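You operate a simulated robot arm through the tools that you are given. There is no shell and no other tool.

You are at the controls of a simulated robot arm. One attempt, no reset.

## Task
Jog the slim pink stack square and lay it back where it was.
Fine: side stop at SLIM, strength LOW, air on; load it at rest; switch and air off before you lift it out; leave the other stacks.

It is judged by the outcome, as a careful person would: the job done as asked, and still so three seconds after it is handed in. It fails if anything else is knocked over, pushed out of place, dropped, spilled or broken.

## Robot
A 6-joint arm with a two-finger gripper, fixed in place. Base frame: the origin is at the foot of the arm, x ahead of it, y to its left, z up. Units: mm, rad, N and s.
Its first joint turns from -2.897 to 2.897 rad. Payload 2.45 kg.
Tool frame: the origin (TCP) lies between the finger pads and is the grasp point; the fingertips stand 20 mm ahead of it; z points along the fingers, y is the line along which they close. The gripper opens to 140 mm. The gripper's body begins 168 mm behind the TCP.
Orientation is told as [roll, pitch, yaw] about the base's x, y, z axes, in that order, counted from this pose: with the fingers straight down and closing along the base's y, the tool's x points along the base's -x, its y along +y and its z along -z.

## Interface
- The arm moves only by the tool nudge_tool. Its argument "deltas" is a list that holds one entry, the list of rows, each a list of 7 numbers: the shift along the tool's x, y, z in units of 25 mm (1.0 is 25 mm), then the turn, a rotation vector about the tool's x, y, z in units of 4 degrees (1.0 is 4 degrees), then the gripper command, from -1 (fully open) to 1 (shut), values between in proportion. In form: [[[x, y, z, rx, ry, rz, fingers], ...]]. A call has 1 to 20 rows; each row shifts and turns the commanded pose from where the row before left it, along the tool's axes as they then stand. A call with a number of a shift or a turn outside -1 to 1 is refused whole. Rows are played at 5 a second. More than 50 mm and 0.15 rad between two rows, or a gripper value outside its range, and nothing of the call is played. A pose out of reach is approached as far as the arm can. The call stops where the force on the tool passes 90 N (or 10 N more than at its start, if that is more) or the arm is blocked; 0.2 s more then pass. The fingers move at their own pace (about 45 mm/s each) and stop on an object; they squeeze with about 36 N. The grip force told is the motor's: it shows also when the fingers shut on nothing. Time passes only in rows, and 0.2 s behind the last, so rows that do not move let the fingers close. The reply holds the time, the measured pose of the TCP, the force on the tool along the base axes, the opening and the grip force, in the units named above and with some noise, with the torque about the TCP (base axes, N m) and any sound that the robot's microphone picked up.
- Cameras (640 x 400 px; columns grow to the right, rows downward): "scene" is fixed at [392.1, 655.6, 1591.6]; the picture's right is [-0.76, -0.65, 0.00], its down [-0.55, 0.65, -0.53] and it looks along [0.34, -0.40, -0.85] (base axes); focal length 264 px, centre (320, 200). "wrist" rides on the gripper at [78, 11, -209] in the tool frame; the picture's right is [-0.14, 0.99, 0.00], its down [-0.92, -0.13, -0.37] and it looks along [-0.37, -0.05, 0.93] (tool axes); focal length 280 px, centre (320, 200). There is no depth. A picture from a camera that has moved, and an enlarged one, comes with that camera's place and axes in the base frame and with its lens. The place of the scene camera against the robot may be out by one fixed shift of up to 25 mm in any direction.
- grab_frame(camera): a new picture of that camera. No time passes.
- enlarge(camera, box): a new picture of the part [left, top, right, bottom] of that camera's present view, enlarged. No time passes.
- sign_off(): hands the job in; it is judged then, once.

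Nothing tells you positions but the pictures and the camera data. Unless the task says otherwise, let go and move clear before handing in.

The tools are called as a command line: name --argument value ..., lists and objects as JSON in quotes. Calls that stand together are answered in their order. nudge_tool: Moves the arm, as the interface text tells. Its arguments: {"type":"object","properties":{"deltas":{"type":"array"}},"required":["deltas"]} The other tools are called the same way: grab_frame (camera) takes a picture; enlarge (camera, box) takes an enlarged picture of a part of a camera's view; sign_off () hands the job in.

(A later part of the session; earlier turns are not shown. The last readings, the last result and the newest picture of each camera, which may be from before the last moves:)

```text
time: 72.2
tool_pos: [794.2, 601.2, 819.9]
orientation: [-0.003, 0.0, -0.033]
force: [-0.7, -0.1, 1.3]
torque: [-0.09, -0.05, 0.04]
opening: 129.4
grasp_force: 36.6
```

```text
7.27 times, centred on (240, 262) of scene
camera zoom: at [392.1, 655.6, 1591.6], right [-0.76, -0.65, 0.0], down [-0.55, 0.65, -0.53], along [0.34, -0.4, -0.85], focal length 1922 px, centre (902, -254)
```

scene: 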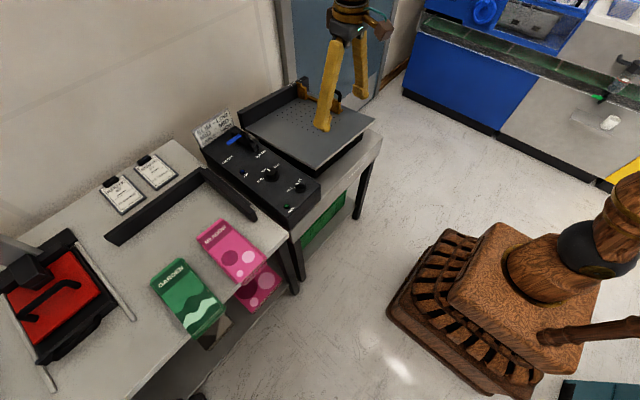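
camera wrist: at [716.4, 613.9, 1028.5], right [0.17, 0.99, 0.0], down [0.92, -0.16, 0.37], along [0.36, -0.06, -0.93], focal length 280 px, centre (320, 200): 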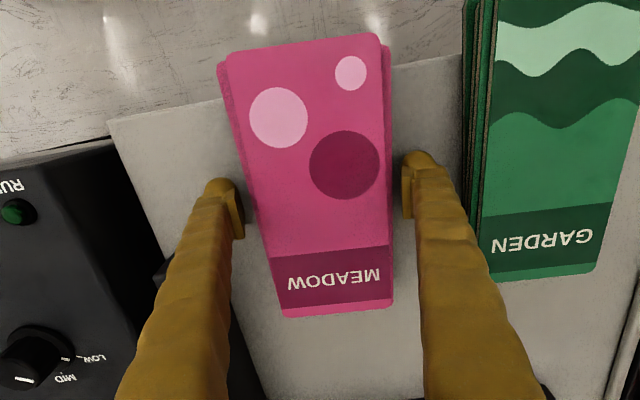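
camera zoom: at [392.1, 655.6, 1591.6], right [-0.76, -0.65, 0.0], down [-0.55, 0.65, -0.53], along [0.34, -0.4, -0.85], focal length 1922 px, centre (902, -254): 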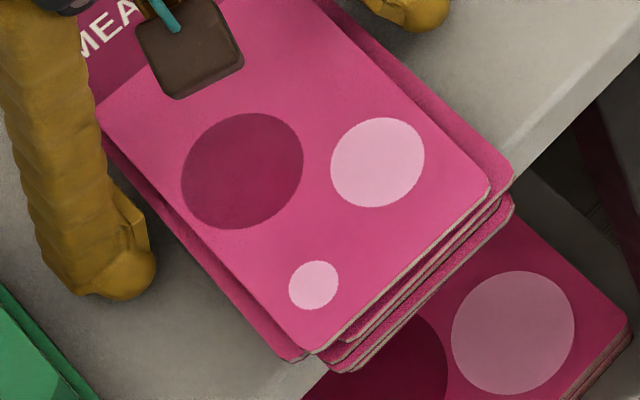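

The picture shows gaps of about 8–10 mm on both sides, so the fingers seem jammed on the table surface rather than the stack. I'll reopen slightly, rise a few mm, and try closing again, watching the result.

nudge_tool --deltas '[[[0, 0, 0, 0, 0, 0, -0.9], [0, 0, -0.2, 0, 0, 0, -0.9], [0, 0, 0, 0, 0, 0, -0.9], [0, 0, 0, 0, 0, 0, -0.8], [0, 0, 0, 0, 0, 0, -0.8]]]'

nudge_tool --deltas '[[[0, 0, 0, 0, 0, 0, -0.7], [0, 0, 0, 0, 0, 0, -0.7], [0, 0, 0, 0, 0, 0, -0.7]]]'

enlarge --camera "scene" --box '[205, 235, 275, 290]'

grab_frame --camera "wrist"

```text
time: 73.4
tool_pos: [794.5, 600.0, 823.4]
orientation: [-0.001, 0.0, -0.034]
force: [0.2, 0.2, 0.8]
torque: [0.0, 0.06, -0.03]
opening: 127.0
grasp_force: 6.9
```

```text
time: 74.2
tool_pos: [793.5, 600.1, 824.8]
orientation: [0.0, 0.0, -0.033]
force: [0.4, 1.1, 3.4]
torque: [0.0, 0.05, -0.05]
opening: 125.8
grasp_force: 35.8
```

```text
7.27 times, centred on (240, 262) of scene
camera zoom: at [392.1, 655.6, 1591.6], right [-0.76, -0.65, 0.0], down [-0.55, 0.65, -0.53], along [0.34, -0.4, -0.85], focal length 1922 px, centre (902, -254)
```

zoom: 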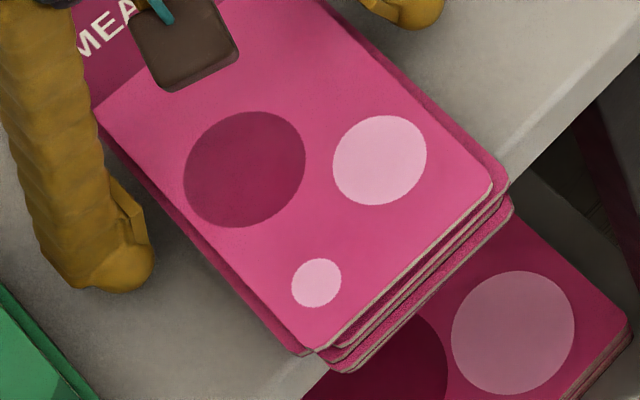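

```text
taken
camera wrist: at [716.8, 613.8, 1033.8], right [0.17, 0.99, 0.0], down [0.92, -0.16, 0.37], along [0.36, -0.06, -0.93], focal length 280 px, centre (320, 200)
```

wrist: 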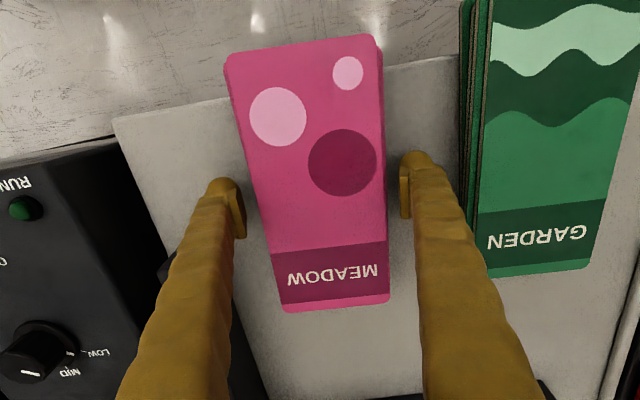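

The lower sheets are actually being drawn into line as the fingers squeeze, so the grip is acting on the stack. I'll continue squeezing gently and watch.

nudge_tool --deltas '[[[0, 0, 0, 0, 0, 0, -0.6], [0, 0, 0, 0, 0, 0, -0.5], [0, 0, 0, 0, 0, 0, -0.5], [0, 0, 0, 0, 0, 0, -0.5]]]'

grab_frame --camera "wrist"

enlarge --camera "wrist" --box '[190, 130, 310, 260]'

enlarge --camera "wrist" --box '[340, 130, 460, 260]'

enlarge --camera "scene" --box '[180, 200, 290, 290]'

```text
time: 75.2
tool_pos: [795.8, 599.6, 825.6]
orientation: [-0.001, 0.002, -0.032]
force: [0.4, 0.5, 6.7]
torque: [-0.03, 0.14, -0.03]
opening: 126.1
grasp_force: 35.6
```

```text
taken
camera wrist: at [716.7, 613.8, 1033.9], right [0.17, 0.99, 0.0], down [0.92, -0.16, 0.37], along [0.36, -0.06, -0.93], focal length 280 px, centre (320, 200)
```

wrist: 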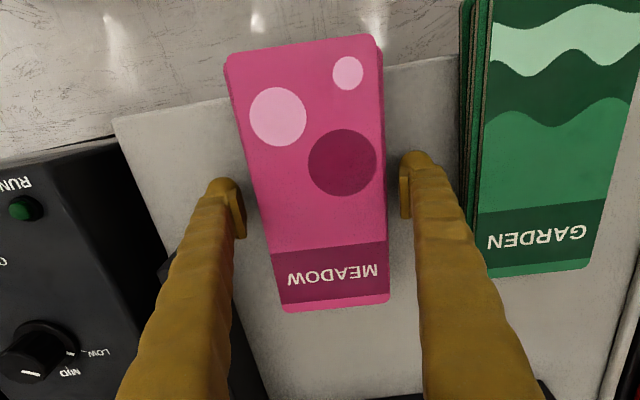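

```text
3.08 times, centred on (250, 195) of wrist
camera zoom: at [716.7, 613.8, 1033.9], right [0.17, 0.99, 0.0], down [0.92, -0.16, 0.37], along [0.36, -0.06, -0.93], focal length 863 px, centre (535, 215)
```

zoom: 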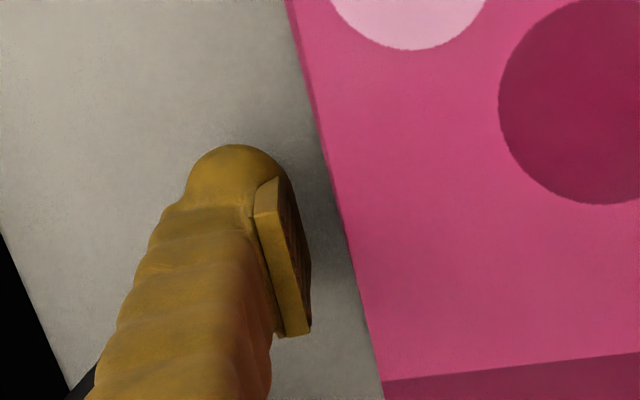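

```text
3.08 times, centred on (400, 195) of wrist
camera zoom: at [716.7, 613.8, 1033.9], right [0.17, 0.99, 0.0], down [0.92, -0.16, 0.37], along [0.36, -0.06, -0.93], focal length 863 px, centre (74, 215)
```

zoom: 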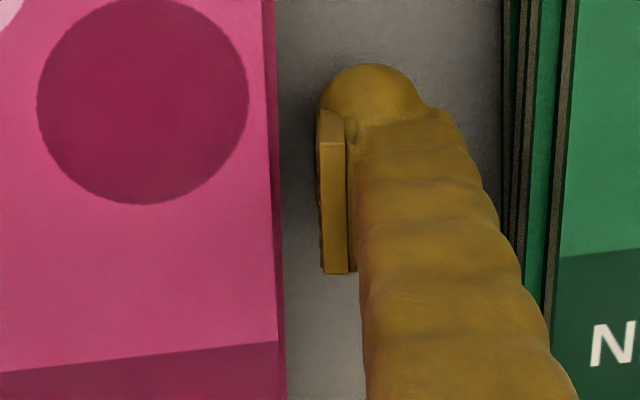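

```text
4.44 times, centred on (235, 245) of scene
camera zoom: at [392.1, 655.6, 1591.6], right [-0.76, -0.65, 0.0], down [-0.55, 0.65, -0.53], along [0.34, -0.4, -0.85], focal length 1175 px, centre (698, 0)
```

zoom: 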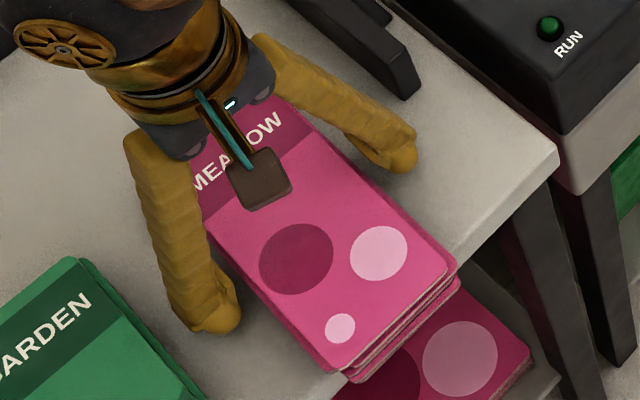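

The sheets have squared up sideways under a 36 N squeeze at 126 mm opening. I'll lift just a few mm and check the whole stack follows.

nudge_tool --deltas '[[[0, 0, -0.1, 0, 0, 0, -0.3], [0, 0, -0.1, 0, 0, 0, -0.3], [0, 0, 0, 0, 0, 0, -0.3]]]'

grab_frame --camera "wrist"

enlarge --camera "scene" --box '[180, 200, 290, 290]'

```text
time: 76.0
tool_pos: [794.2, 600.2, 830.3]
orientation: [0.0, -0.002, -0.033]
force: [0.2, 0.1, -4.4]
torque: [-0.03, -0.03, -0.02]
opening: 125.8
grasp_force: 35.5
```

```text
taken
camera wrist: at [716.5, 614.0, 1038.3], right [0.17, 0.99, 0.0], down [0.92, -0.16, 0.37], along [0.36, -0.06, -0.93], focal length 280 px, centre (320, 200)
```

wrist: 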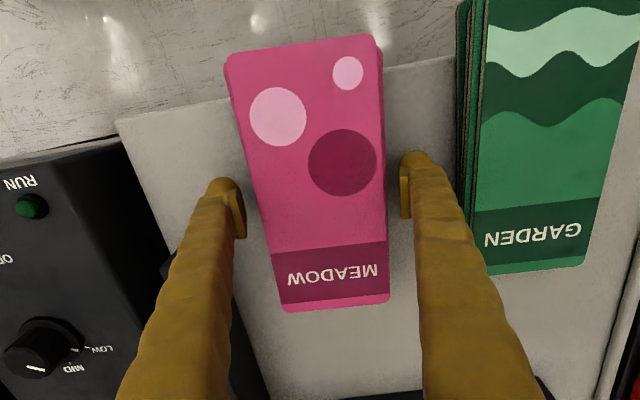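

```text
4.44 times, centred on (235, 245) of scene
camera zoom: at [392.1, 655.6, 1591.6], right [-0.76, -0.65, 0.0], down [-0.55, 0.65, -0.53], along [0.34, -0.4, -0.85], focal length 1175 px, centre (698, 0)
```

zoom: 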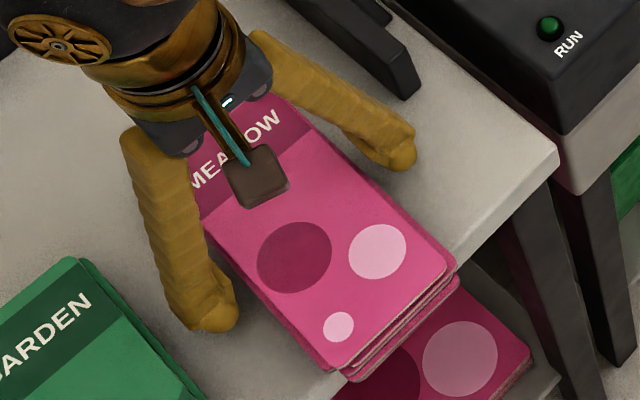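

The stack moves with the gripper (its image stays fixed while the table shifts), with about 4.5 N of added weight. Lifting further and checking again.

nudge_tool --deltas '[[[0, 0, -0.2, 0, 0, 0, -0.3], [0, 0, -0.3, 0, 0, 0, -0.3], [0, 0, -0.4, 0, 0, 0, -0.3], [0, 0, -0.4, 0, 0, 0, -0.3], [0, 0, 0, 0, 0, 0, -0.3]]]'

grab_frame --camera "wrist"

enlarge --camera "scene" --box '[180, 190, 300, 290]'

```text
time: 77.2
tool_pos: [793.4, 599.1, 861.5]
orientation: [0.0, 0.0, -0.033]
force: [-0.7, -0.1, -3.4]
torque: [0.01, 0.04, 0.04]
opening: 125.8
grasp_force: 36.1
```

```text
taken
camera wrist: at [715.9, 614.3, 1071.4], right [0.17, 0.99, 0.0], down [0.92, -0.16, 0.37], along [0.36, -0.06, -0.93], focal length 280 px, centre (320, 200)
```

wrist: 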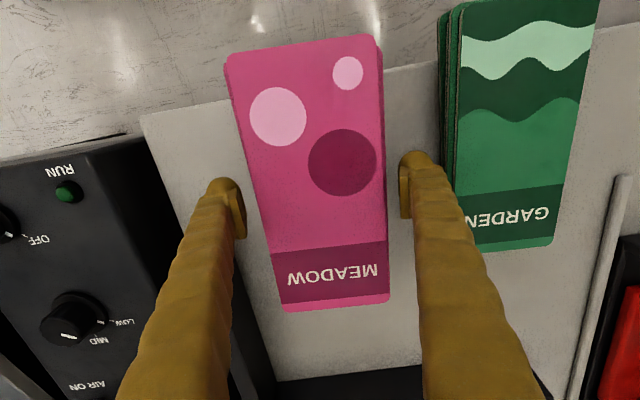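

```text
4.00 times, centred on (240, 240) of scene
camera zoom: at [392.1, 655.6, 1591.6], right [-0.76, -0.65, 0.0], down [-0.55, 0.65, -0.53], along [0.34, -0.4, -0.85], focal length 1057 px, centre (640, 40)
```

zoom: 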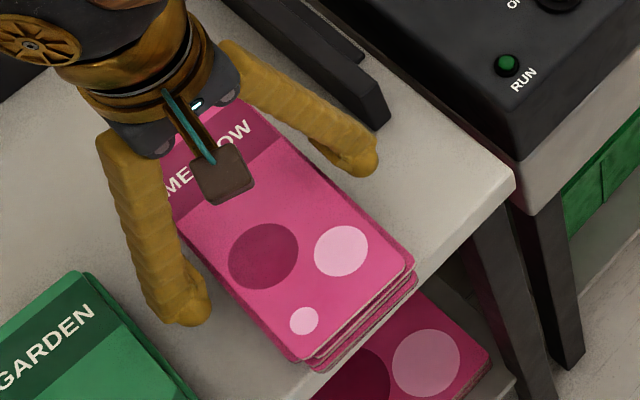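

The whole stack lifts cleanly as one (≈0.4 kg, bottom about 26 mm below the TCP). I'll carry it gently at safe height toward the jogger deck.

nudge_tool --deltas '[[[0, 0, -0.6, 0, 0, 0, -0.3], [0, 0, -0.6, 0, 0, 0, -0.3], [0, 0, -0.6, 0, 0, 0, -0.3], [0, 0, -0.6, 0, 0, 0, -0.3], [0, 0, -0.6, 0, 0, 0, -0.3], [0, 0, -0.6, 0, 0, 0, -0.3], [0, 0, -0.6, 0, 0, 0, -0.3], [0, 0, -0.6, 0, 0, -0.25, -0.3], [0, -0.3, 0, 0, 0, -0.25, -0.3], [-0.3, -0.7, 0, 0, 0, 0, -0.3], [-0.3, -0.7, 0, 0, 0, 0, -0.3], [-0.3, -0.7, 0, 0, 0, 0, -0.3], [-0.3, -0.7, 0, 0, 0, 0, -0.3], [-0.3, -0.7, 0, 0, 0, 0, -0.3], [-0.3, -0.7, 0, 0, 0, 0, -0.3], [-0.3, -0.7, 0, 0, 0, 0, -0.3], [-0.3, -0.7, 0, 0, 0, 0, -0.3], [-0.3, -0.7, 0, 0, 0, 0, -0.3], [-0.3, -0.7, 0, 0, 0, 0, -0.3], [-0.3, -0.7, 0, 0, 0, 0, -0.3]]]'

grab_frame --camera "scene"

```text
time: 81.4
tool_pos: [875.6, 399.9, 981.3]
orientation: [0.001, 0.001, -0.001]
force: [0.1, 0.0, -4.4]
torque: [0.01, -0.04, 0.02]
opening: 125.1
grasp_force: 35.8
```

```text
taken
```

scene: 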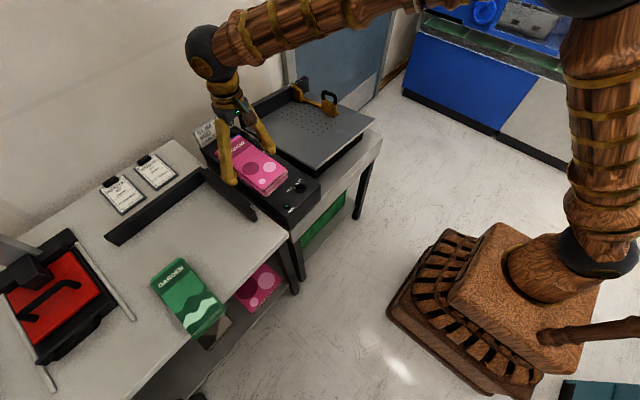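

The stack is carried level. Continuing to above the deck.

nudge_tool --deltas '[[[-0.28, -0.72, 0, 0, 0, 0, -0.3], [-0.28, -0.72, 0, 0, 0, 0, -0.3], [-0.28, -0.72, 0, 0, 0, 0, -0.3], [-0.28, -0.72, 0, 0, 0, 0, -0.3], [-0.28, -0.72, 0, 0, 0, 0, -0.3], [-0.28, -0.72, 0, 0, 0, 0, -0.3], [-0.28, -0.72, 0, 0, 0, 0, -0.3], [-0.28, -0.72, 0, 0, 0, 0, -0.3], [-0.28, -0.72, 0, 0, 0, 0, -0.3], [-0.28, -0.72, 0, 0, 0, 0, -0.3], [-0.28, -0.72, 0, 0, 0, 0, -0.3], [-0.28, -0.72, 0, 0, 0, 0, -0.3], [-0.28, -0.72, 0, 0, 0, 0, -0.3], [-0.28, -0.72, 0, 0, 0, 0, -0.3], [-0.28, -0.72, 0, 0, 0, 0, -0.3], [-0.28, -0.72, 0, 0, 0, 0, -0.3], [-0.28, -0.72, 0, 0, 0, 0, -0.3], [-0.28, -0.72, 0, 0, 0, 0, -0.3], [-0.28, -0.72, 0, 0, 0, 0, -0.3], [-0.28, -0.72, 0, 0, 0, 0, -0.3]]]'

nudge_tool --deltas '[[[0, 0, 0.6, 0, 0, 0, -0.3], [0, 0, 0.6, 0, 0, 0, -0.3], [0, 0, 0.6, 0, 0, 0, -0.3], [0, 0, 0, -0.5, 0.4, 0, -0.3], [0, 0, 0, -0.5, 0.4, 0, -0.3], [0, 0, 0, -0.4, 0.4, 0, -0.3], [0, 0, 0, 0, 0, 0, -0.3]]]'

grab_frame --camera "wrist"

enlarge --camera "scene" --box '[230, 50, 400, 160]'

```text
time: 85.6
tool_pos: [1017.5, 41.4, 981.2]
orientation: [0.0, -0.001, 0.001]
force: [0.6, 0.9, -4.3]
torque: [0.02, -0.04, 0.03]
opening: 125.2
grasp_force: 35.8
```

```text
time: 87.2
tool_pos: [1016.7, 39.4, 935.2]
orientation: [0.1, 0.086, 0.005]
force: [-0.1, -0.2, -4.8]
torque: [0.0, -0.04, 0.0]
opening: 124.9
grasp_force: 36.5
```

```text
taken
camera wrist: at [955.9, 29.6, 1151.0], right [0.14, 0.99, 0.09], down [0.95, -0.16, 0.28], along [0.29, 0.04, -0.96], focal length 280 px, centre (320, 200)
```

wrist: 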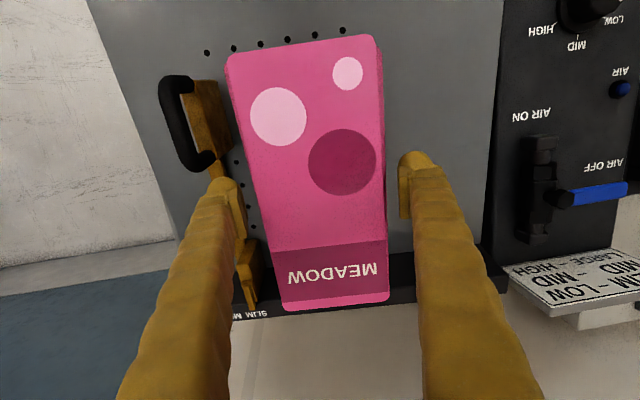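

```text
3.64 times, centred on (315, 105) of scene
camera zoom: at [392.1, 655.6, 1591.6], right [-0.76, -0.65, 0.0], down [-0.55, 0.65, -0.53], along [0.34, -0.4, -0.85], focal length 961 px, centre (338, 546)
```

zoom: 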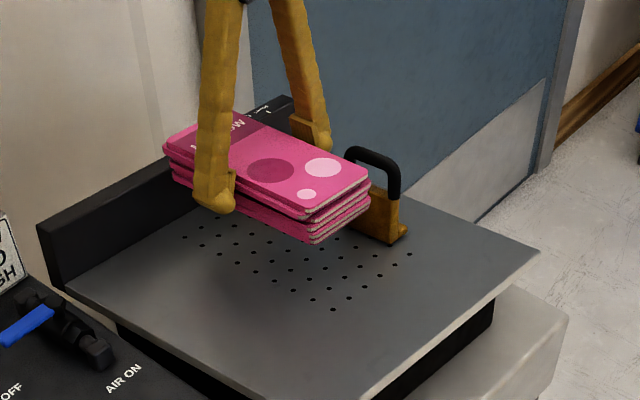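

The stack hovers over the deck, matched to the deck's tilt and clear of the stop. Descending most of the way, then feeling for the deck.

nudge_tool --deltas '[[[-0.06, -0.08, 0.6, 0, 0, 0, -0.3], [-0.06, -0.08, 0.6, 0, 0, 0, -0.3], [-0.06, -0.08, 0.6, 0, 0, 0, -0.3], [-0.04, -0.04, 0.3, 0, 0, 0, -0.3], [0, 0, 0, 0, 0, 0, -0.3]]]'

enlarge --camera "scene" --box '[230, 50, 400, 160]'

grab_frame --camera "wrist"

```text
time: 88.4
tool_pos: [1017.4, 37.8, 881.7]
orientation: [0.098, 0.083, 0.004]
force: [-0.3, 0.6, -5.0]
torque: [0.01, -0.03, -0.01]
opening: 124.6
grasp_force: 36.4
```

```text
3.64 times, centred on (315, 105) of scene
camera zoom: at [392.1, 655.6, 1591.6], right [-0.76, -0.65, 0.0], down [-0.55, 0.65, -0.53], along [0.34, -0.4, -0.85], focal length 961 px, centre (338, 546)
```

zoom: 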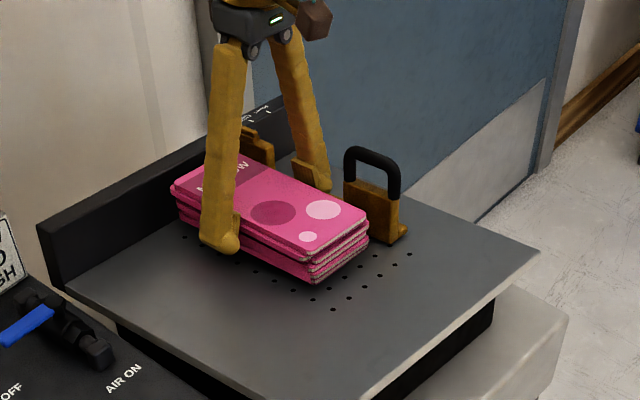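

```text
taken
camera wrist: at [957.8, 28.0, 1097.1], right [0.14, 0.99, 0.09], down [0.95, -0.16, 0.28], along [0.29, 0.04, -0.96], focal length 280 px, centre (320, 200)
```

wrist: 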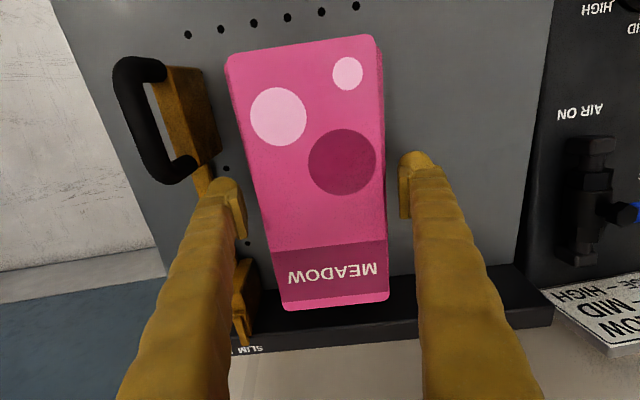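

Clearance to the stop looks fine. Lowering in small steps until the weight comes off.

nudge_tool --deltas '[[[0, 0, 0.12, 0, 0, 0, -0.3], [0, 0, 0.12, 0, 0, 0, -0.3], [0, 0, 0.12, 0, 0, 0, -0.3], [0, 0, 0, 0, 0, 0, -0.3]]]'

nudge_tool --deltas '[[[0, 0, 0.08, 0, 0, 0, -0.3], [0, 0, 0.08, 0, 0, 0, -0.3], [0, 0, 0, 0, 0, 0, -0.3]]]'

nudge_tool --deltas '[[[0, 0, 0.08, 0, 0, 0, -0.3], [0, 0, 0, 0, 0, 0, -0.3]]]'

enlarge --camera "scene" --box '[230, 50, 400, 160]'

```text
time: 89.4
tool_pos: [1016.5, 38.3, 873.7]
orientation: [0.098, 0.084, 0.005]
force: [-1.1, 0.0, -4.9]
torque: [0.03, 0.0, 0.02]
opening: 124.6
grasp_force: 36.4
```

```text
time: 90.2
tool_pos: [1016.6, 39.9, 870.7]
orientation: [0.096, 0.084, 0.005]
force: [0.3, 0.3, -4.7]
torque: [0.0, 0.0, -0.01]
opening: 124.7
grasp_force: 36.3
```

```text
time: 90.8
tool_pos: [1016.8, 39.8, 868.3]
orientation: [0.098, 0.084, 0.006]
force: [0.1, 0.1, -6.1]
torque: [0.0, -0.02, -0.02]
opening: 124.3
grasp_force: 35.7
```

```text
3.64 times, centred on (315, 105) of scene
camera zoom: at [392.1, 655.6, 1591.6], right [-0.76, -0.65, 0.0], down [-0.55, 0.65, -0.53], along [0.34, -0.4, -0.85], focal length 961 px, centre (338, 546)
```

zoom: 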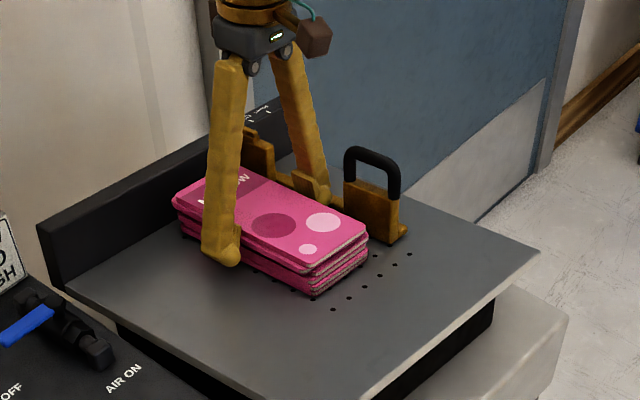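

nudge_tool --deltas '[[[0, 0, 0.08, 0, 0, 0, -0.3], [0, 0, 0, 0, 0, 0, -0.3]]]'

nudge_tool --deltas '[[[0, 0, 0.08, 0, 0, 0, -0.3], [0, 0, 0, 0, 0, 0, -0.3]]]'

nudge_tool --deltas '[[[0, 0, 0.08, 0, 0, 0, -0.3], [0, 0, 0, 0, 0, 0, -0.3]]]'

nudge_tool --deltas '[[[0, 0, 0.08, 0, 0, 0, -0.3], [0, 0, 0, 0, 0, 0, -0.3]]]'

enlarge --camera "scene" --box '[260, 70, 360, 140]'

```text
time: 91.4
tool_pos: [1016.9, 39.0, 865.6]
orientation: [0.098, 0.084, 0.006]
force: [-0.4, 0.6, -4.5]
torque: [-0.03, -0.01, 0.04]
opening: 124.2
grasp_force: 35.4
```

```text
time: 92.0
tool_pos: [1017.4, 38.8, 864.1]
orientation: [0.097, 0.083, 0.004]
force: [-0.1, -2.6, 3.0]
torque: [0.46, 0.99, 0.25]
opening: 124.3
grasp_force: 35.6
```

```text
time: 92.6
tool_pos: [1016.7, 39.3, 862.4]
orientation: [0.098, 0.079, 0.006]
force: [6.1, -11.1, 20.5]
torque: [1.03, 0.4, 0.03]
opening: 124.2
grasp_force: 36.0
```

```text
time: 93.2
tool_pos: [1016.8, 39.7, 862.0]
orientation: [0.099, 0.078, 0.006]
force: [21.4, -18.9, 42.2]
torque: [-0.45, 0.87, 0.54]
opening: 124.5
grasp_force: 35.8
```

```text
5.71 times, centred on (310, 105) of scene
camera zoom: at [392.1, 655.6, 1591.6], right [-0.76, -0.65, 0.0], down [-0.55, 0.65, -0.53], along [0.34, -0.4, -0.85], focal length 1510 px, centre (377, 743)
```

zoom: 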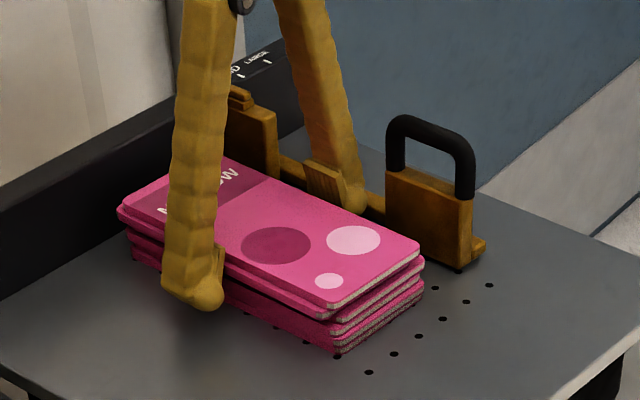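

The stack is resting on the deck. I'll ease the pressure, then open slowly.

nudge_tool --deltas '[[[0, 0, -0.1, 0, 0, 0, -0.3], [0, 0, 0, 0, 0, 0, -0.6], [0, 0, 0, 0, 0, 0, -0.8], [0, 0, 0, 0, 0, 0, -0.9], [0, 0, 0, 0, 0, 0, -1], [0, 0, 0, 0, 0, 0, -1]]]'

grab_frame --camera "wrist"

enlarge --camera "scene" --box '[260, 70, 360, 140]'

```text
time: 94.6
tool_pos: [1016.2, 40.0, 861.1]
orientation: [0.098, 0.083, 0.006]
force: [-0.5, -0.2, -0.5]
torque: [0.01, 0.03, 0.02]
opening: 139.8
grasp_force: 0.1
```

```text
taken
camera wrist: at [955.9, 30.4, 1077.0], right [0.14, 0.99, 0.09], down [0.95, -0.16, 0.28], along [0.29, 0.04, -0.96], focal length 280 px, centre (320, 200)
```

wrist: 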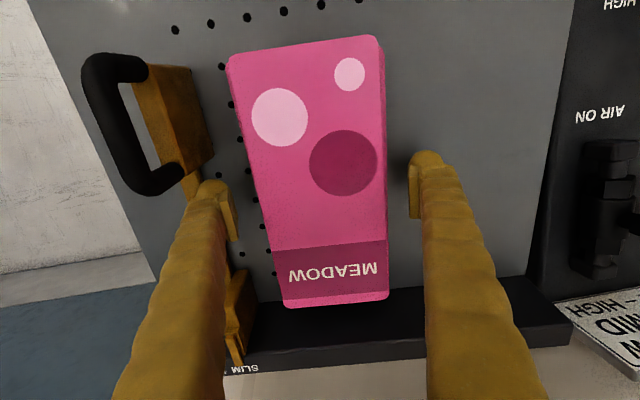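

```text
5.71 times, centred on (310, 105) of scene
camera zoom: at [392.1, 655.6, 1591.6], right [-0.76, -0.65, 0.0], down [-0.55, 0.65, -0.53], along [0.34, -0.4, -0.85], focal length 1510 px, centre (377, 743)
```

zoom: 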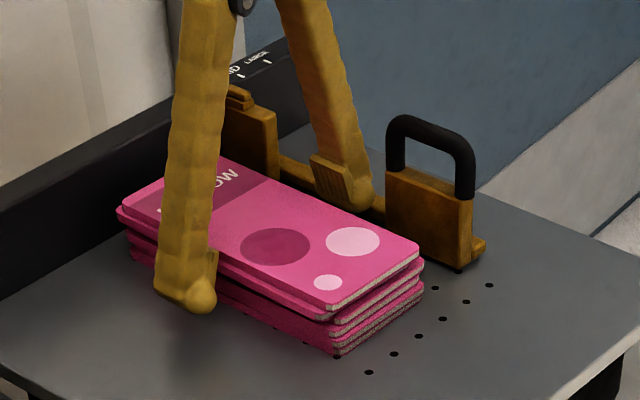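

Released; the stack sits on the deck. Rising clear and straightening the tool.

nudge_tool --deltas '[[[0, 0.02, -0.4, 0, 0, 0, -1], [0, 0.05, -0.6, 0, 0, 0, -1], [0, 0.1, -1, 0, 0, 0, -1], [0, 0.1, -1, 0, 0, 0, -1], [0, 0.1, -1, 0, 0, 0, -1], [0, 0.1, -1, 0, 0, 0, -1], [0, 0, 0, 0.5, -0.4, 0, -1], [0, 0, 0, 0.5, -0.4, 0, -1], [0, 0, 0, 0.4, -0.4, 0, -1], [0, 0, 0, 0, 0, 0, -1]]]'

grab_frame --camera "wrist"

enlarge --camera "scene" --box '[230, 60, 390, 160]'

```text
time: 96.8
tool_pos: [1025.7, 38.7, 988.1]
orientation: [-0.001, -0.002, 0.002]
force: [0.2, 0.0, 0.4]
torque: [0.0, -0.01, 0.0]
opening: 139.8
grasp_force: 0.1
```

```text
taken
camera wrist: at [948.4, 50.3, 1197.1], right [0.14, 0.99, 0.0], down [0.92, -0.13, 0.37], along [0.37, -0.05, -0.93], focal length 280 px, centre (320, 200)
```

wrist: 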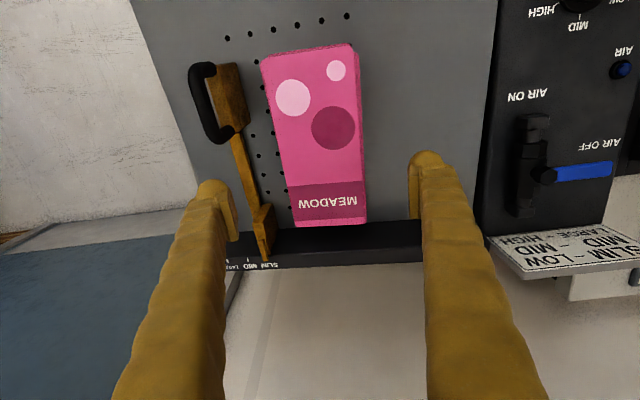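

```text
4.00 times, centred on (310, 110) of scene
camera zoom: at [392.1, 655.6, 1591.6], right [-0.76, -0.65, 0.0], down [-0.55, 0.65, -0.53], along [0.34, -0.4, -0.85], focal length 1057 px, centre (360, 560)
```

zoom: 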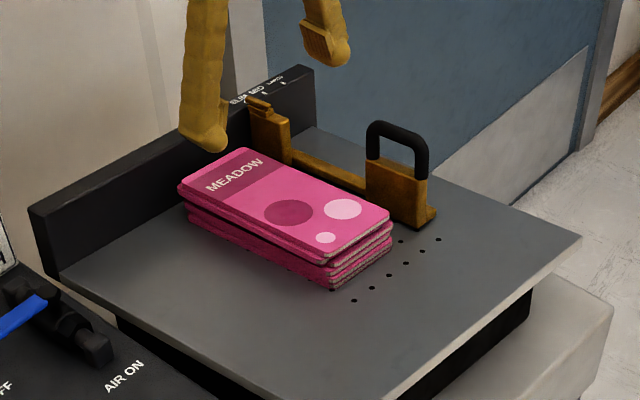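

The stack is loaded at rest. Next the air lever: I'll close the fingers and move, at height, to just behind the handle's outer end to test reach.

nudge_tool --deltas '[[[0, 1, 0, 0, 0, 0, 0], [0, 1, 0, 0, 0, 0, 0.5], [0, 1, 0, 0, 0, 0, 1], [0, 1, 0, 0, 0, 0, 1], [0, 1, 0, 0, 0, 0, 1], [0, 1, 0, 0, 0, 0, 1], [0, 1, 0, 0, 0, 0, 1], [0, 1, 0, 0, 0, 0, 1], [0, 1, 0, 0, 0, 0, 1], [0, 1, 0, 0, 0, 0, 1], [0, 1, 0, 0, 0, 0, 1], [0, 1, 0, 0, 0, 0, 1], [0, 0.3, 0, 0, 0, 0, 1]]]'

nudge_tool --deltas '[[[-1, 0, 0, 0, 0, 0, 1], [-1, 0, 0, 0, 0, 0, 1], [-1, 0, 0, 0, 0, 0, 1], [-0.6, 0, 0, 0, 0, 0, 1], [0, 0, 0, 0, 0, 0, 1]]]'

grab_frame --camera "wrist"

enlarge --camera "scene" --box '[180, 80, 300, 180]'

```text
time: 99.6
tool_pos: [1026.9, 346.2, 988.3]
orientation: [-0.001, -0.001, 0.001]
force: [-0.5, -0.7, -0.9]
torque: [0.0, 0.0, 0.0]
opening: 0.2
grasp_force: 29.4
```

```text
time: 100.8
tool_pos: [1116.3, 345.8, 987.2]
orientation: [0.001, 0.002, 0.002]
force: [0.1, -0.6, 0.7]
torque: [-0.01, 0.0, 0.01]
opening: 0.3
grasp_force: 29.7
```

```text
taken
camera wrist: at [1038.0, 356.9, 1196.4], right [0.14, 0.99, 0.0], down [0.92, -0.13, 0.37], along [0.37, -0.05, -0.93], focal length 280 px, centre (320, 200)
```

wrist: 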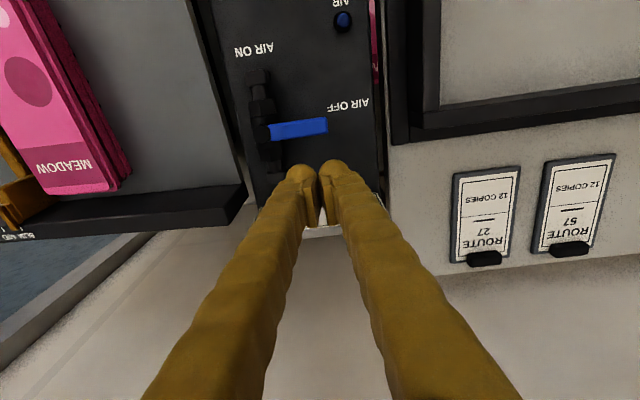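

```text
4.00 times, centred on (240, 130) of scene
camera zoom: at [392.1, 655.6, 1591.6], right [-0.76, -0.65, 0.0], down [-0.55, 0.65, -0.53], along [0.34, -0.4, -0.85], focal length 1057 px, centre (640, 480)
```

zoom: 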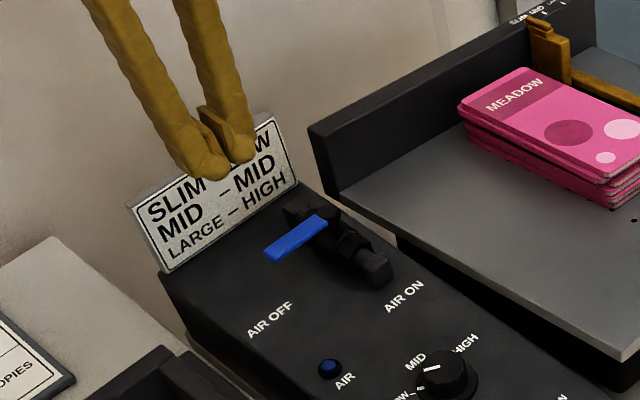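

Reach is fine with a vertical tool. The handle runs from about (1072, 300) to (1075, 361) at z≈898; I'll lower the closed fingers behind it.

nudge_tool --deltas '[[[0.1, -0.08, 1, 0, 0, 0, 1], [0, 0, 1, 0, 0, 0, 1], [0, 0, 1, 0, 0, 0, 1], [0, 0, 0.35, 0, 0, 0, 1], [0, 0, 0, 0, 0, 0, 1]]]'

enlarge --camera "wrist" --box '[220, 60, 420, 220]'

enlarge --camera "scene" --box '[180, 80, 300, 180]'

```text
time: 102.0
tool_pos: [1113.2, 344.5, 905.7]
orientation: [0.0, -0.002, 0.001]
force: [0.4, -0.1, -0.2]
torque: [0.01, 0.03, -0.01]
opening: 0.0
grasp_force: 29.5
```

```text
2.50 times, centred on (320, 140) of wrist
camera zoom: at [1035.4, 355.7, 1114.4], right [0.14, 0.99, 0.0], down [0.92, -0.13, 0.37], along [0.37, -0.05, -0.93], focal length 701 px, centre (320, 350)
```

zoom: 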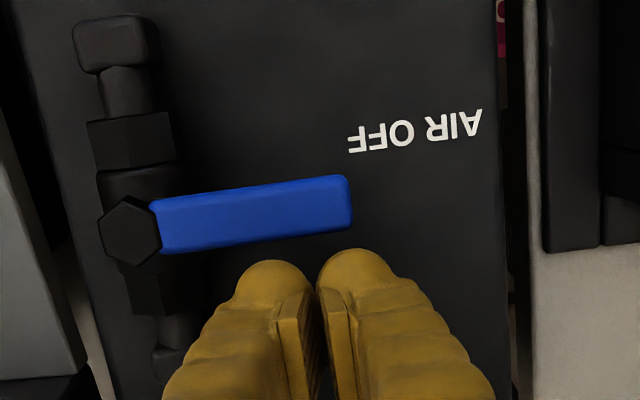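

```text
4.00 times, centred on (240, 130) of scene
camera zoom: at [392.1, 655.6, 1591.6], right [-0.76, -0.65, 0.0], down [-0.55, 0.65, -0.53], along [0.34, -0.4, -0.85], focal length 1057 px, centre (640, 480)
```

zoom: 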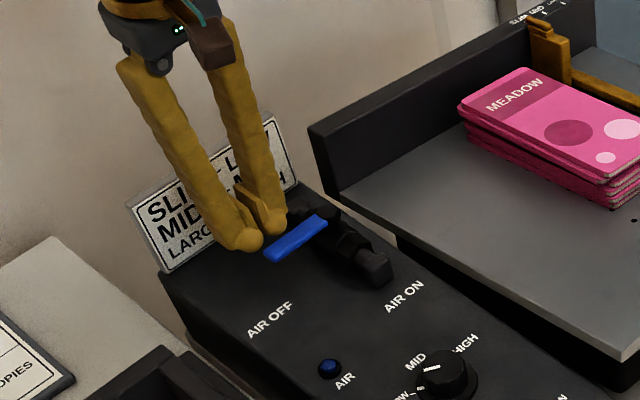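

The fingers sit just behind the handle's end. I'll draw it around the pivot in an arc, first 30° and check.

nudge_tool --deltas '[[[0.4, 0, 0.12, 0, 0, 0, 1], [0.25, -0.1, 0, 0, 0, 0, 1], [0.26, 0.2, 0, 0, 0, 0, 1], [0.33, 0.12, 0, 0, 0, 0, 1], [0.37, 0.06, 0, 0, 0, 0, 1], [0, 0, 0, 0, 0, 0, 1]]]'

enlarge --camera "wrist" --box '[220, 60, 420, 220]'

enlarge --camera "scene" --box '[180, 80, 300, 180]'

```text
time: 103.4
tool_pos: [1073.7, 352.0, 900.6]
orientation: [0.0, -0.001, 0.001]
force: [1.1, 2.0, 0.4]
torque: [0.04, -0.02, -0.01]
opening: 0.2
grasp_force: 29.6
```

```text
2.50 times, centred on (320, 140) of wrist
camera zoom: at [995.5, 363.5, 1110.9], right [0.14, 0.99, 0.0], down [0.92, -0.13, 0.37], along [0.37, -0.05, -0.93], focal length 701 px, centre (320, 350)
```

zoom: 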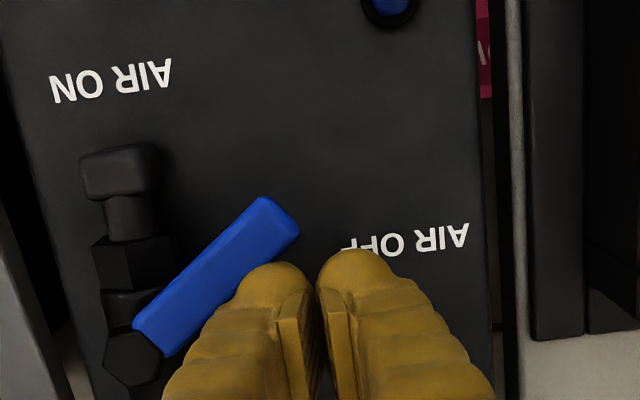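

```text
4.00 times, centred on (240, 130) of scene
camera zoom: at [392.1, 655.6, 1591.6], right [-0.76, -0.65, 0.0], down [-0.55, 0.65, -0.53], along [0.34, -0.4, -0.85], focal length 1057 px, centre (640, 480)
```

zoom: 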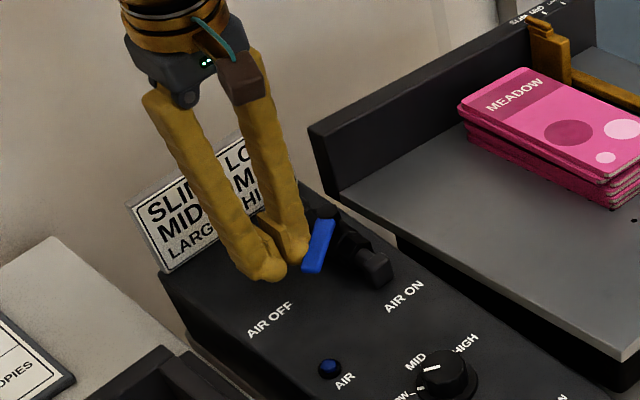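

The lever is turning smoothly with little force. Completing the arc toward AIR ON.

nudge_tool --deltas '[[[0.4, -0.02, 0, 0, 0, 0, 1], [0.41, -0.11, 0, 0, 0, 0, 1], [0.4, -0.21, 0, 0, 0, 0, 1], [0.36, -0.29, 0, 0, 0, 0, 1], [0.3, -0.35, 0, 0, 0, 0, 1], [0, 0, 0, 0, 0, 0, 1]]]'

enlarge --camera "wrist" --box '[220, 60, 420, 260]'

enlarge --camera "scene" --box '[180, 80, 300, 180]'

```text
time: 104.8
tool_pos: [1028.0, 328.6, 900.8]
orientation: [-0.001, 0.0, 0.001]
force: [0.0, 0.6, -0.4]
torque: [0.01, 0.0, -0.01]
opening: 0.0
grasp_force: 29.5
```

```text
2.00 times, centred on (320, 160) of wrist
camera zoom: at [949.0, 339.1, 1109.7], right [0.14, 0.99, 0.0], down [0.92, -0.13, 0.37], along [0.37, -0.05, -0.93], focal length 561 px, centre (320, 280)
```

zoom: 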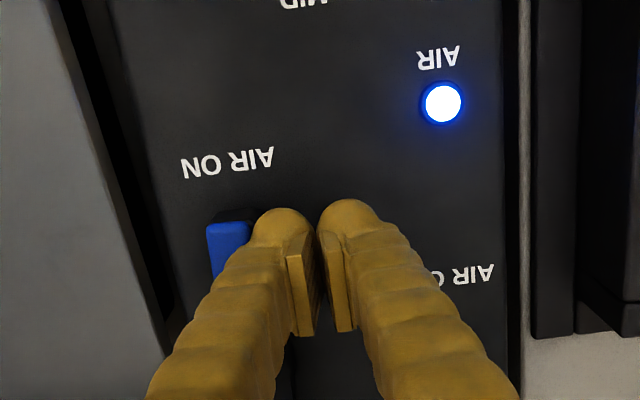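

```text
4.00 times, centred on (240, 130) of scene
camera zoom: at [392.1, 655.6, 1591.6], right [-0.76, -0.65, 0.0], down [-0.55, 0.65, -0.53], along [0.34, -0.4, -0.85], focal length 1057 px, centre (640, 480)
```

zoom: 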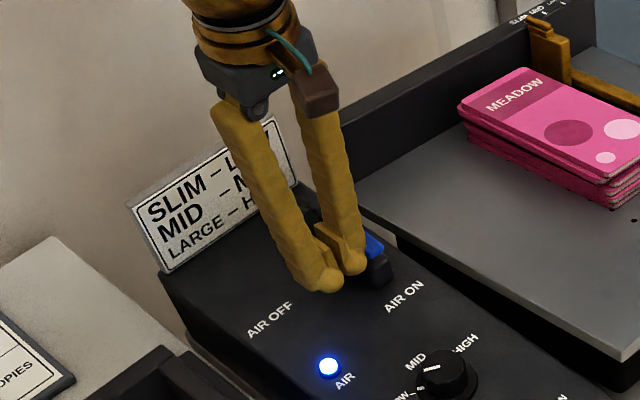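

The AIR lamp is lit. I'll push the handle gently the last few mm to seat it, then rise.

nudge_tool --deltas '[[[0.05, -0.16, 0, 0, 0, 0, 1], [0.05, -0.16, 0, 0, 0, 0, 1], [0, 0, 0, 0, 0, 0, 1]]]'

enlarge --camera "wrist" --box '[220, 60, 420, 260]'

```text
time: 105.6
tool_pos: [1025.6, 322.9, 900.5]
orientation: [0.003, -0.002, 0.004]
force: [27.7, 56.7, -5.8]
torque: [0.36, 0.0, 1.53]
opening: 0.0
grasp_force: 29.6
```

```text
2.00 times, centred on (320, 160) of wrist
camera zoom: at [946.4, 334.2, 1109.7], right [0.13, 0.99, 0.0], down [0.92, -0.13, 0.37], along [0.37, -0.05, -0.93], focal length 561 px, centre (320, 280)
```

zoom: 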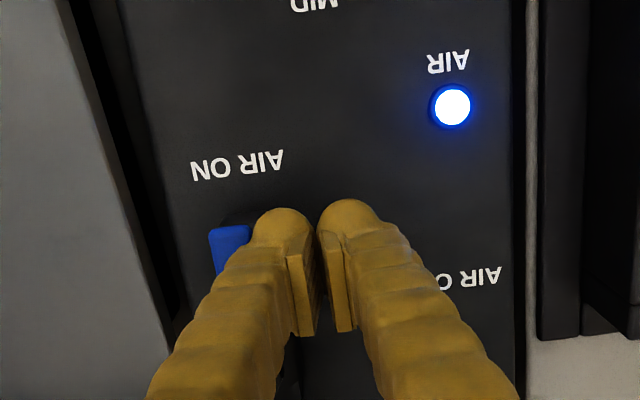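

The lever is seated at ON. Backing off, rising, and moving to the RUN switch near (776, 310).

nudge_tool --deltas '[[[0, 0.3, 0, 0, 0, 0, 1], [0, 0.2, -0.5, 0, 0, 0, 1], [0, 0, -1, 0, 0, 0, 1], [0, 0, -1, 0, 0, 0, 0.5], [0, 0, -1, 0, 0, 0, 0], [1, 0, 0, 0, 0, 0, 0], [1, 0, 0, 0, 0, 0, 0], [1, -0.5, 0, 0, 0, 0, 0], [1, -0.5, 0, 0, 0, 0, 0], [1, 0, 0, 0, 0, 0, 0], [1, 0, 0, 0, 0, 0, 0], [1, 0, 0, 0, 0, 0, 0], [1, 0, 0, 0, 0, 0, 0], [1, 0, 0, 0, 0, 0, 0], [1, 0, 0, 0, 0, 0, 0], [0, 0, 0, 0, 0, 0, 0]]]'

grab_frame --camera "wrist"

enlarge --camera "wrist" --box '[240, 100, 400, 200]'

grab_frame --camera "scene"

enlarge --camera "scene" --box '[200, 80, 380, 200]'

```text
time: 109.0
tool_pos: [774.2, 305.5, 988.0]
orientation: [0.0, -0.001, 0.004]
force: [-0.2, -0.3, 0.3]
torque: [0.0, -0.03, -0.03]
opening: 70.0
grasp_force: 0.1
```

```text
taken
camera wrist: at [696.4, 318.3, 1197.8], right [0.14, 0.99, 0.0], down [0.92, -0.13, 0.37], along [0.37, -0.05, -0.93], focal length 280 px, centre (320, 200)
```

wrist: 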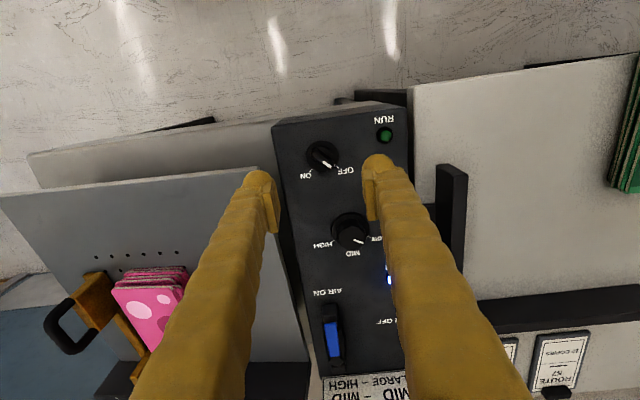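

```text
4.00 times, centred on (320, 150) of wrist
camera zoom: at [696.4, 318.3, 1197.8], right [0.14, 0.99, 0.0], down [0.92, -0.13, 0.37], along [0.37, -0.05, -0.93], focal length 1122 px, centre (320, 400)
```

zoom: 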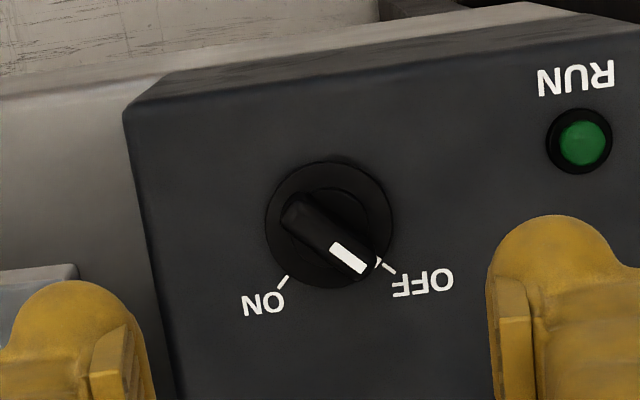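

```text
taken
```

scene: 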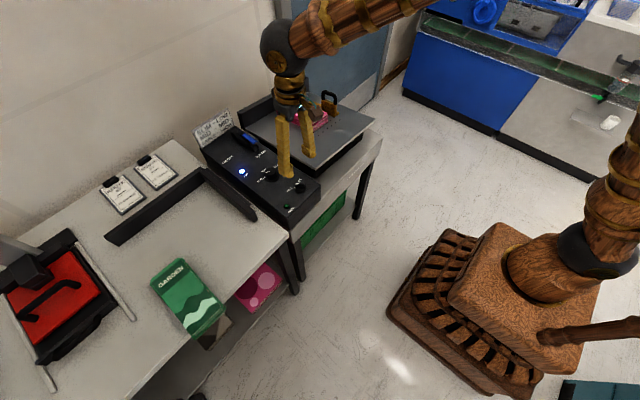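

```text
3.33 times, centred on (290, 140) of scene
camera zoom: at [392.1, 655.6, 1591.6], right [-0.76, -0.65, 0.0], down [-0.55, 0.65, -0.53], along [0.34, -0.4, -0.85], focal length 881 px, centre (420, 400)
```

zoom: 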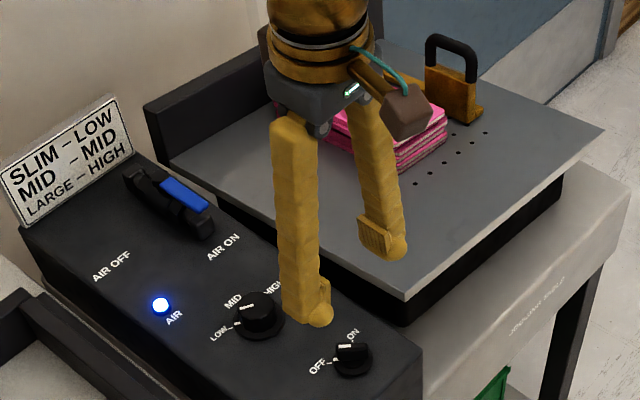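

Air is on and the handle points to AIR ON. The RUN switch is at (776, 311), pointing to OFF at +45° with ON at -45°. I'll yaw the gripper +45° to straddle its bar and come down.

nudge_tool --deltas '[[[-0.08, 0.22, 0, 0, 0, 0, 0.3], [0, 0, 0.3, 0, 0, -1, 0.3], [0, 0, 0.3, 0, 0, -1, 0.3], [0, 0, 0.3, 0, 0, -1, 0.3], [0, 0, 0.3, 0, 0, -1, 0.3], [0, 0, 0.3, 0, 0, -1, 0.3], [0, 0, 0.3, 0, 0, -1, 0.3], [0, 0, 0.3, 0, 0, -1, 0.3], [0, 0, 0.3, 0, 0, -1, 0.3], [0, 0, 0.3, 0, 0, -1, 0.3], [0, 0, 0.3, 0, 0, -1, 0.3], [0, 0, 0.3, 0, 0, -1, 0.3], [0, 0, 0.3, 0, 0, -0.25, 0.3], [0, 0, 0.2, 0, 0, 0, 0.3], [0, 0, 0, 0, 0, 0, 0.3]]]'

enlarge --camera "wrist" --box '[220, 100, 420, 260]'

enlarge --camera "scene" --box '[250, 140, 350, 220]'

```text
time: 112.2
tool_pos: [776.9, 311.8, 894.6]
orientation: [-0.001, -0.002, 0.788]
force: [0.0, -0.1, 0.0]
torque: [0.0, 0.02, -0.03]
opening: 48.9
grasp_force: 0.1
```

```text
2.50 times, centred on (320, 180) of wrist
camera zoom: at [714.2, 264.3, 1103.4], right [-0.6, 0.8, 0.0], down [0.74, 0.56, 0.37], along [0.29, 0.22, -0.93], focal length 701 px, centre (320, 250)
```

zoom: 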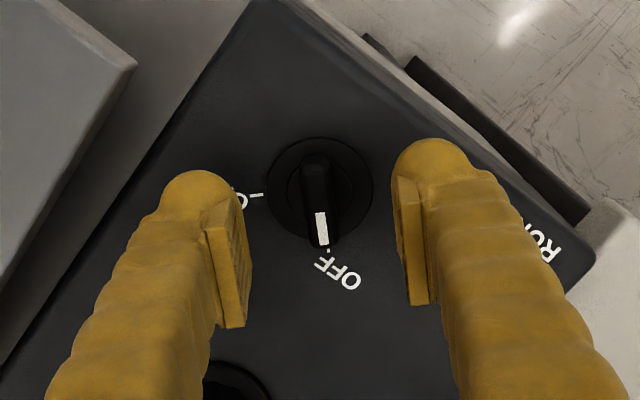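

```text
5.00 times, centred on (300, 180) of scene
camera zoom: at [392.1, 655.6, 1591.6], right [-0.76, -0.65, 0.0], down [-0.55, 0.65, -0.53], along [0.34, -0.4, -0.85], focal length 1322 px, centre (420, 300)
```

zoom: 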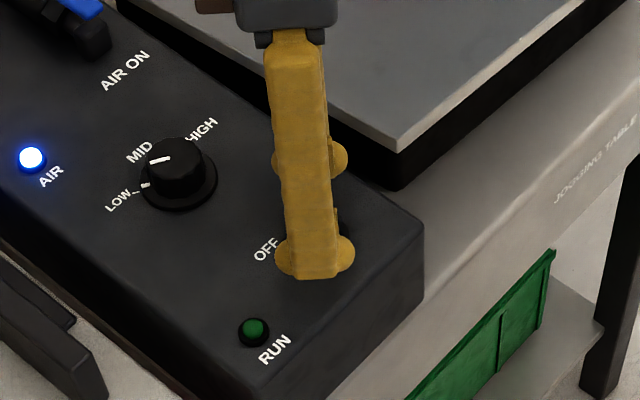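

The bar sits centred between the pads. Lowering and closing on it.

nudge_tool --deltas '[[[0, 0, 0.4, 0, 0, 0, 0.4], [0, 0, 0.26, 0, 0, 0, 0.4], [0, 0, 0, 0, 0, 0, 0.7], [0, 0, 0, 0, 0, 0, 1], [0, 0, 0, 0, 0, 0, 1], [0, 0, 0, 0, 0, 0, 1]]]'

enlarge --camera "wrist" --box '[220, 100, 420, 260]'

```text
time: 113.6
tool_pos: [776.2, 312.7, 877.0]
orientation: [0.0, -0.001, 0.788]
force: [1.0, -0.4, -4.8]
torque: [0.06, -0.05, -0.03]
opening: 10.2
grasp_force: 37.8
```

```text
2.50 times, centred on (320, 180) of wrist
camera zoom: at [714.0, 264.4, 1086.4], right [-0.6, 0.8, 0.0], down [0.74, 0.56, 0.37], along [0.29, 0.22, -0.93], focal length 701 px, centre (320, 250)
```

zoom: 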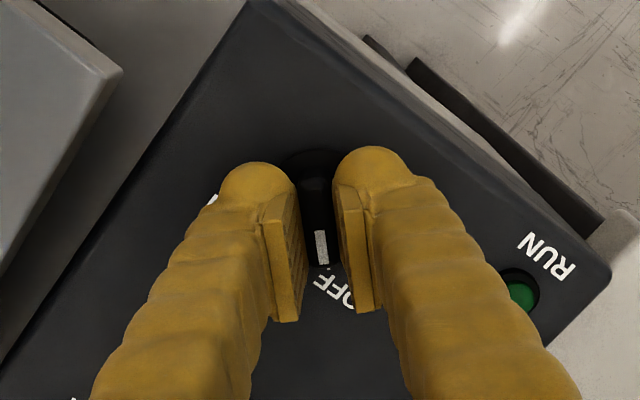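

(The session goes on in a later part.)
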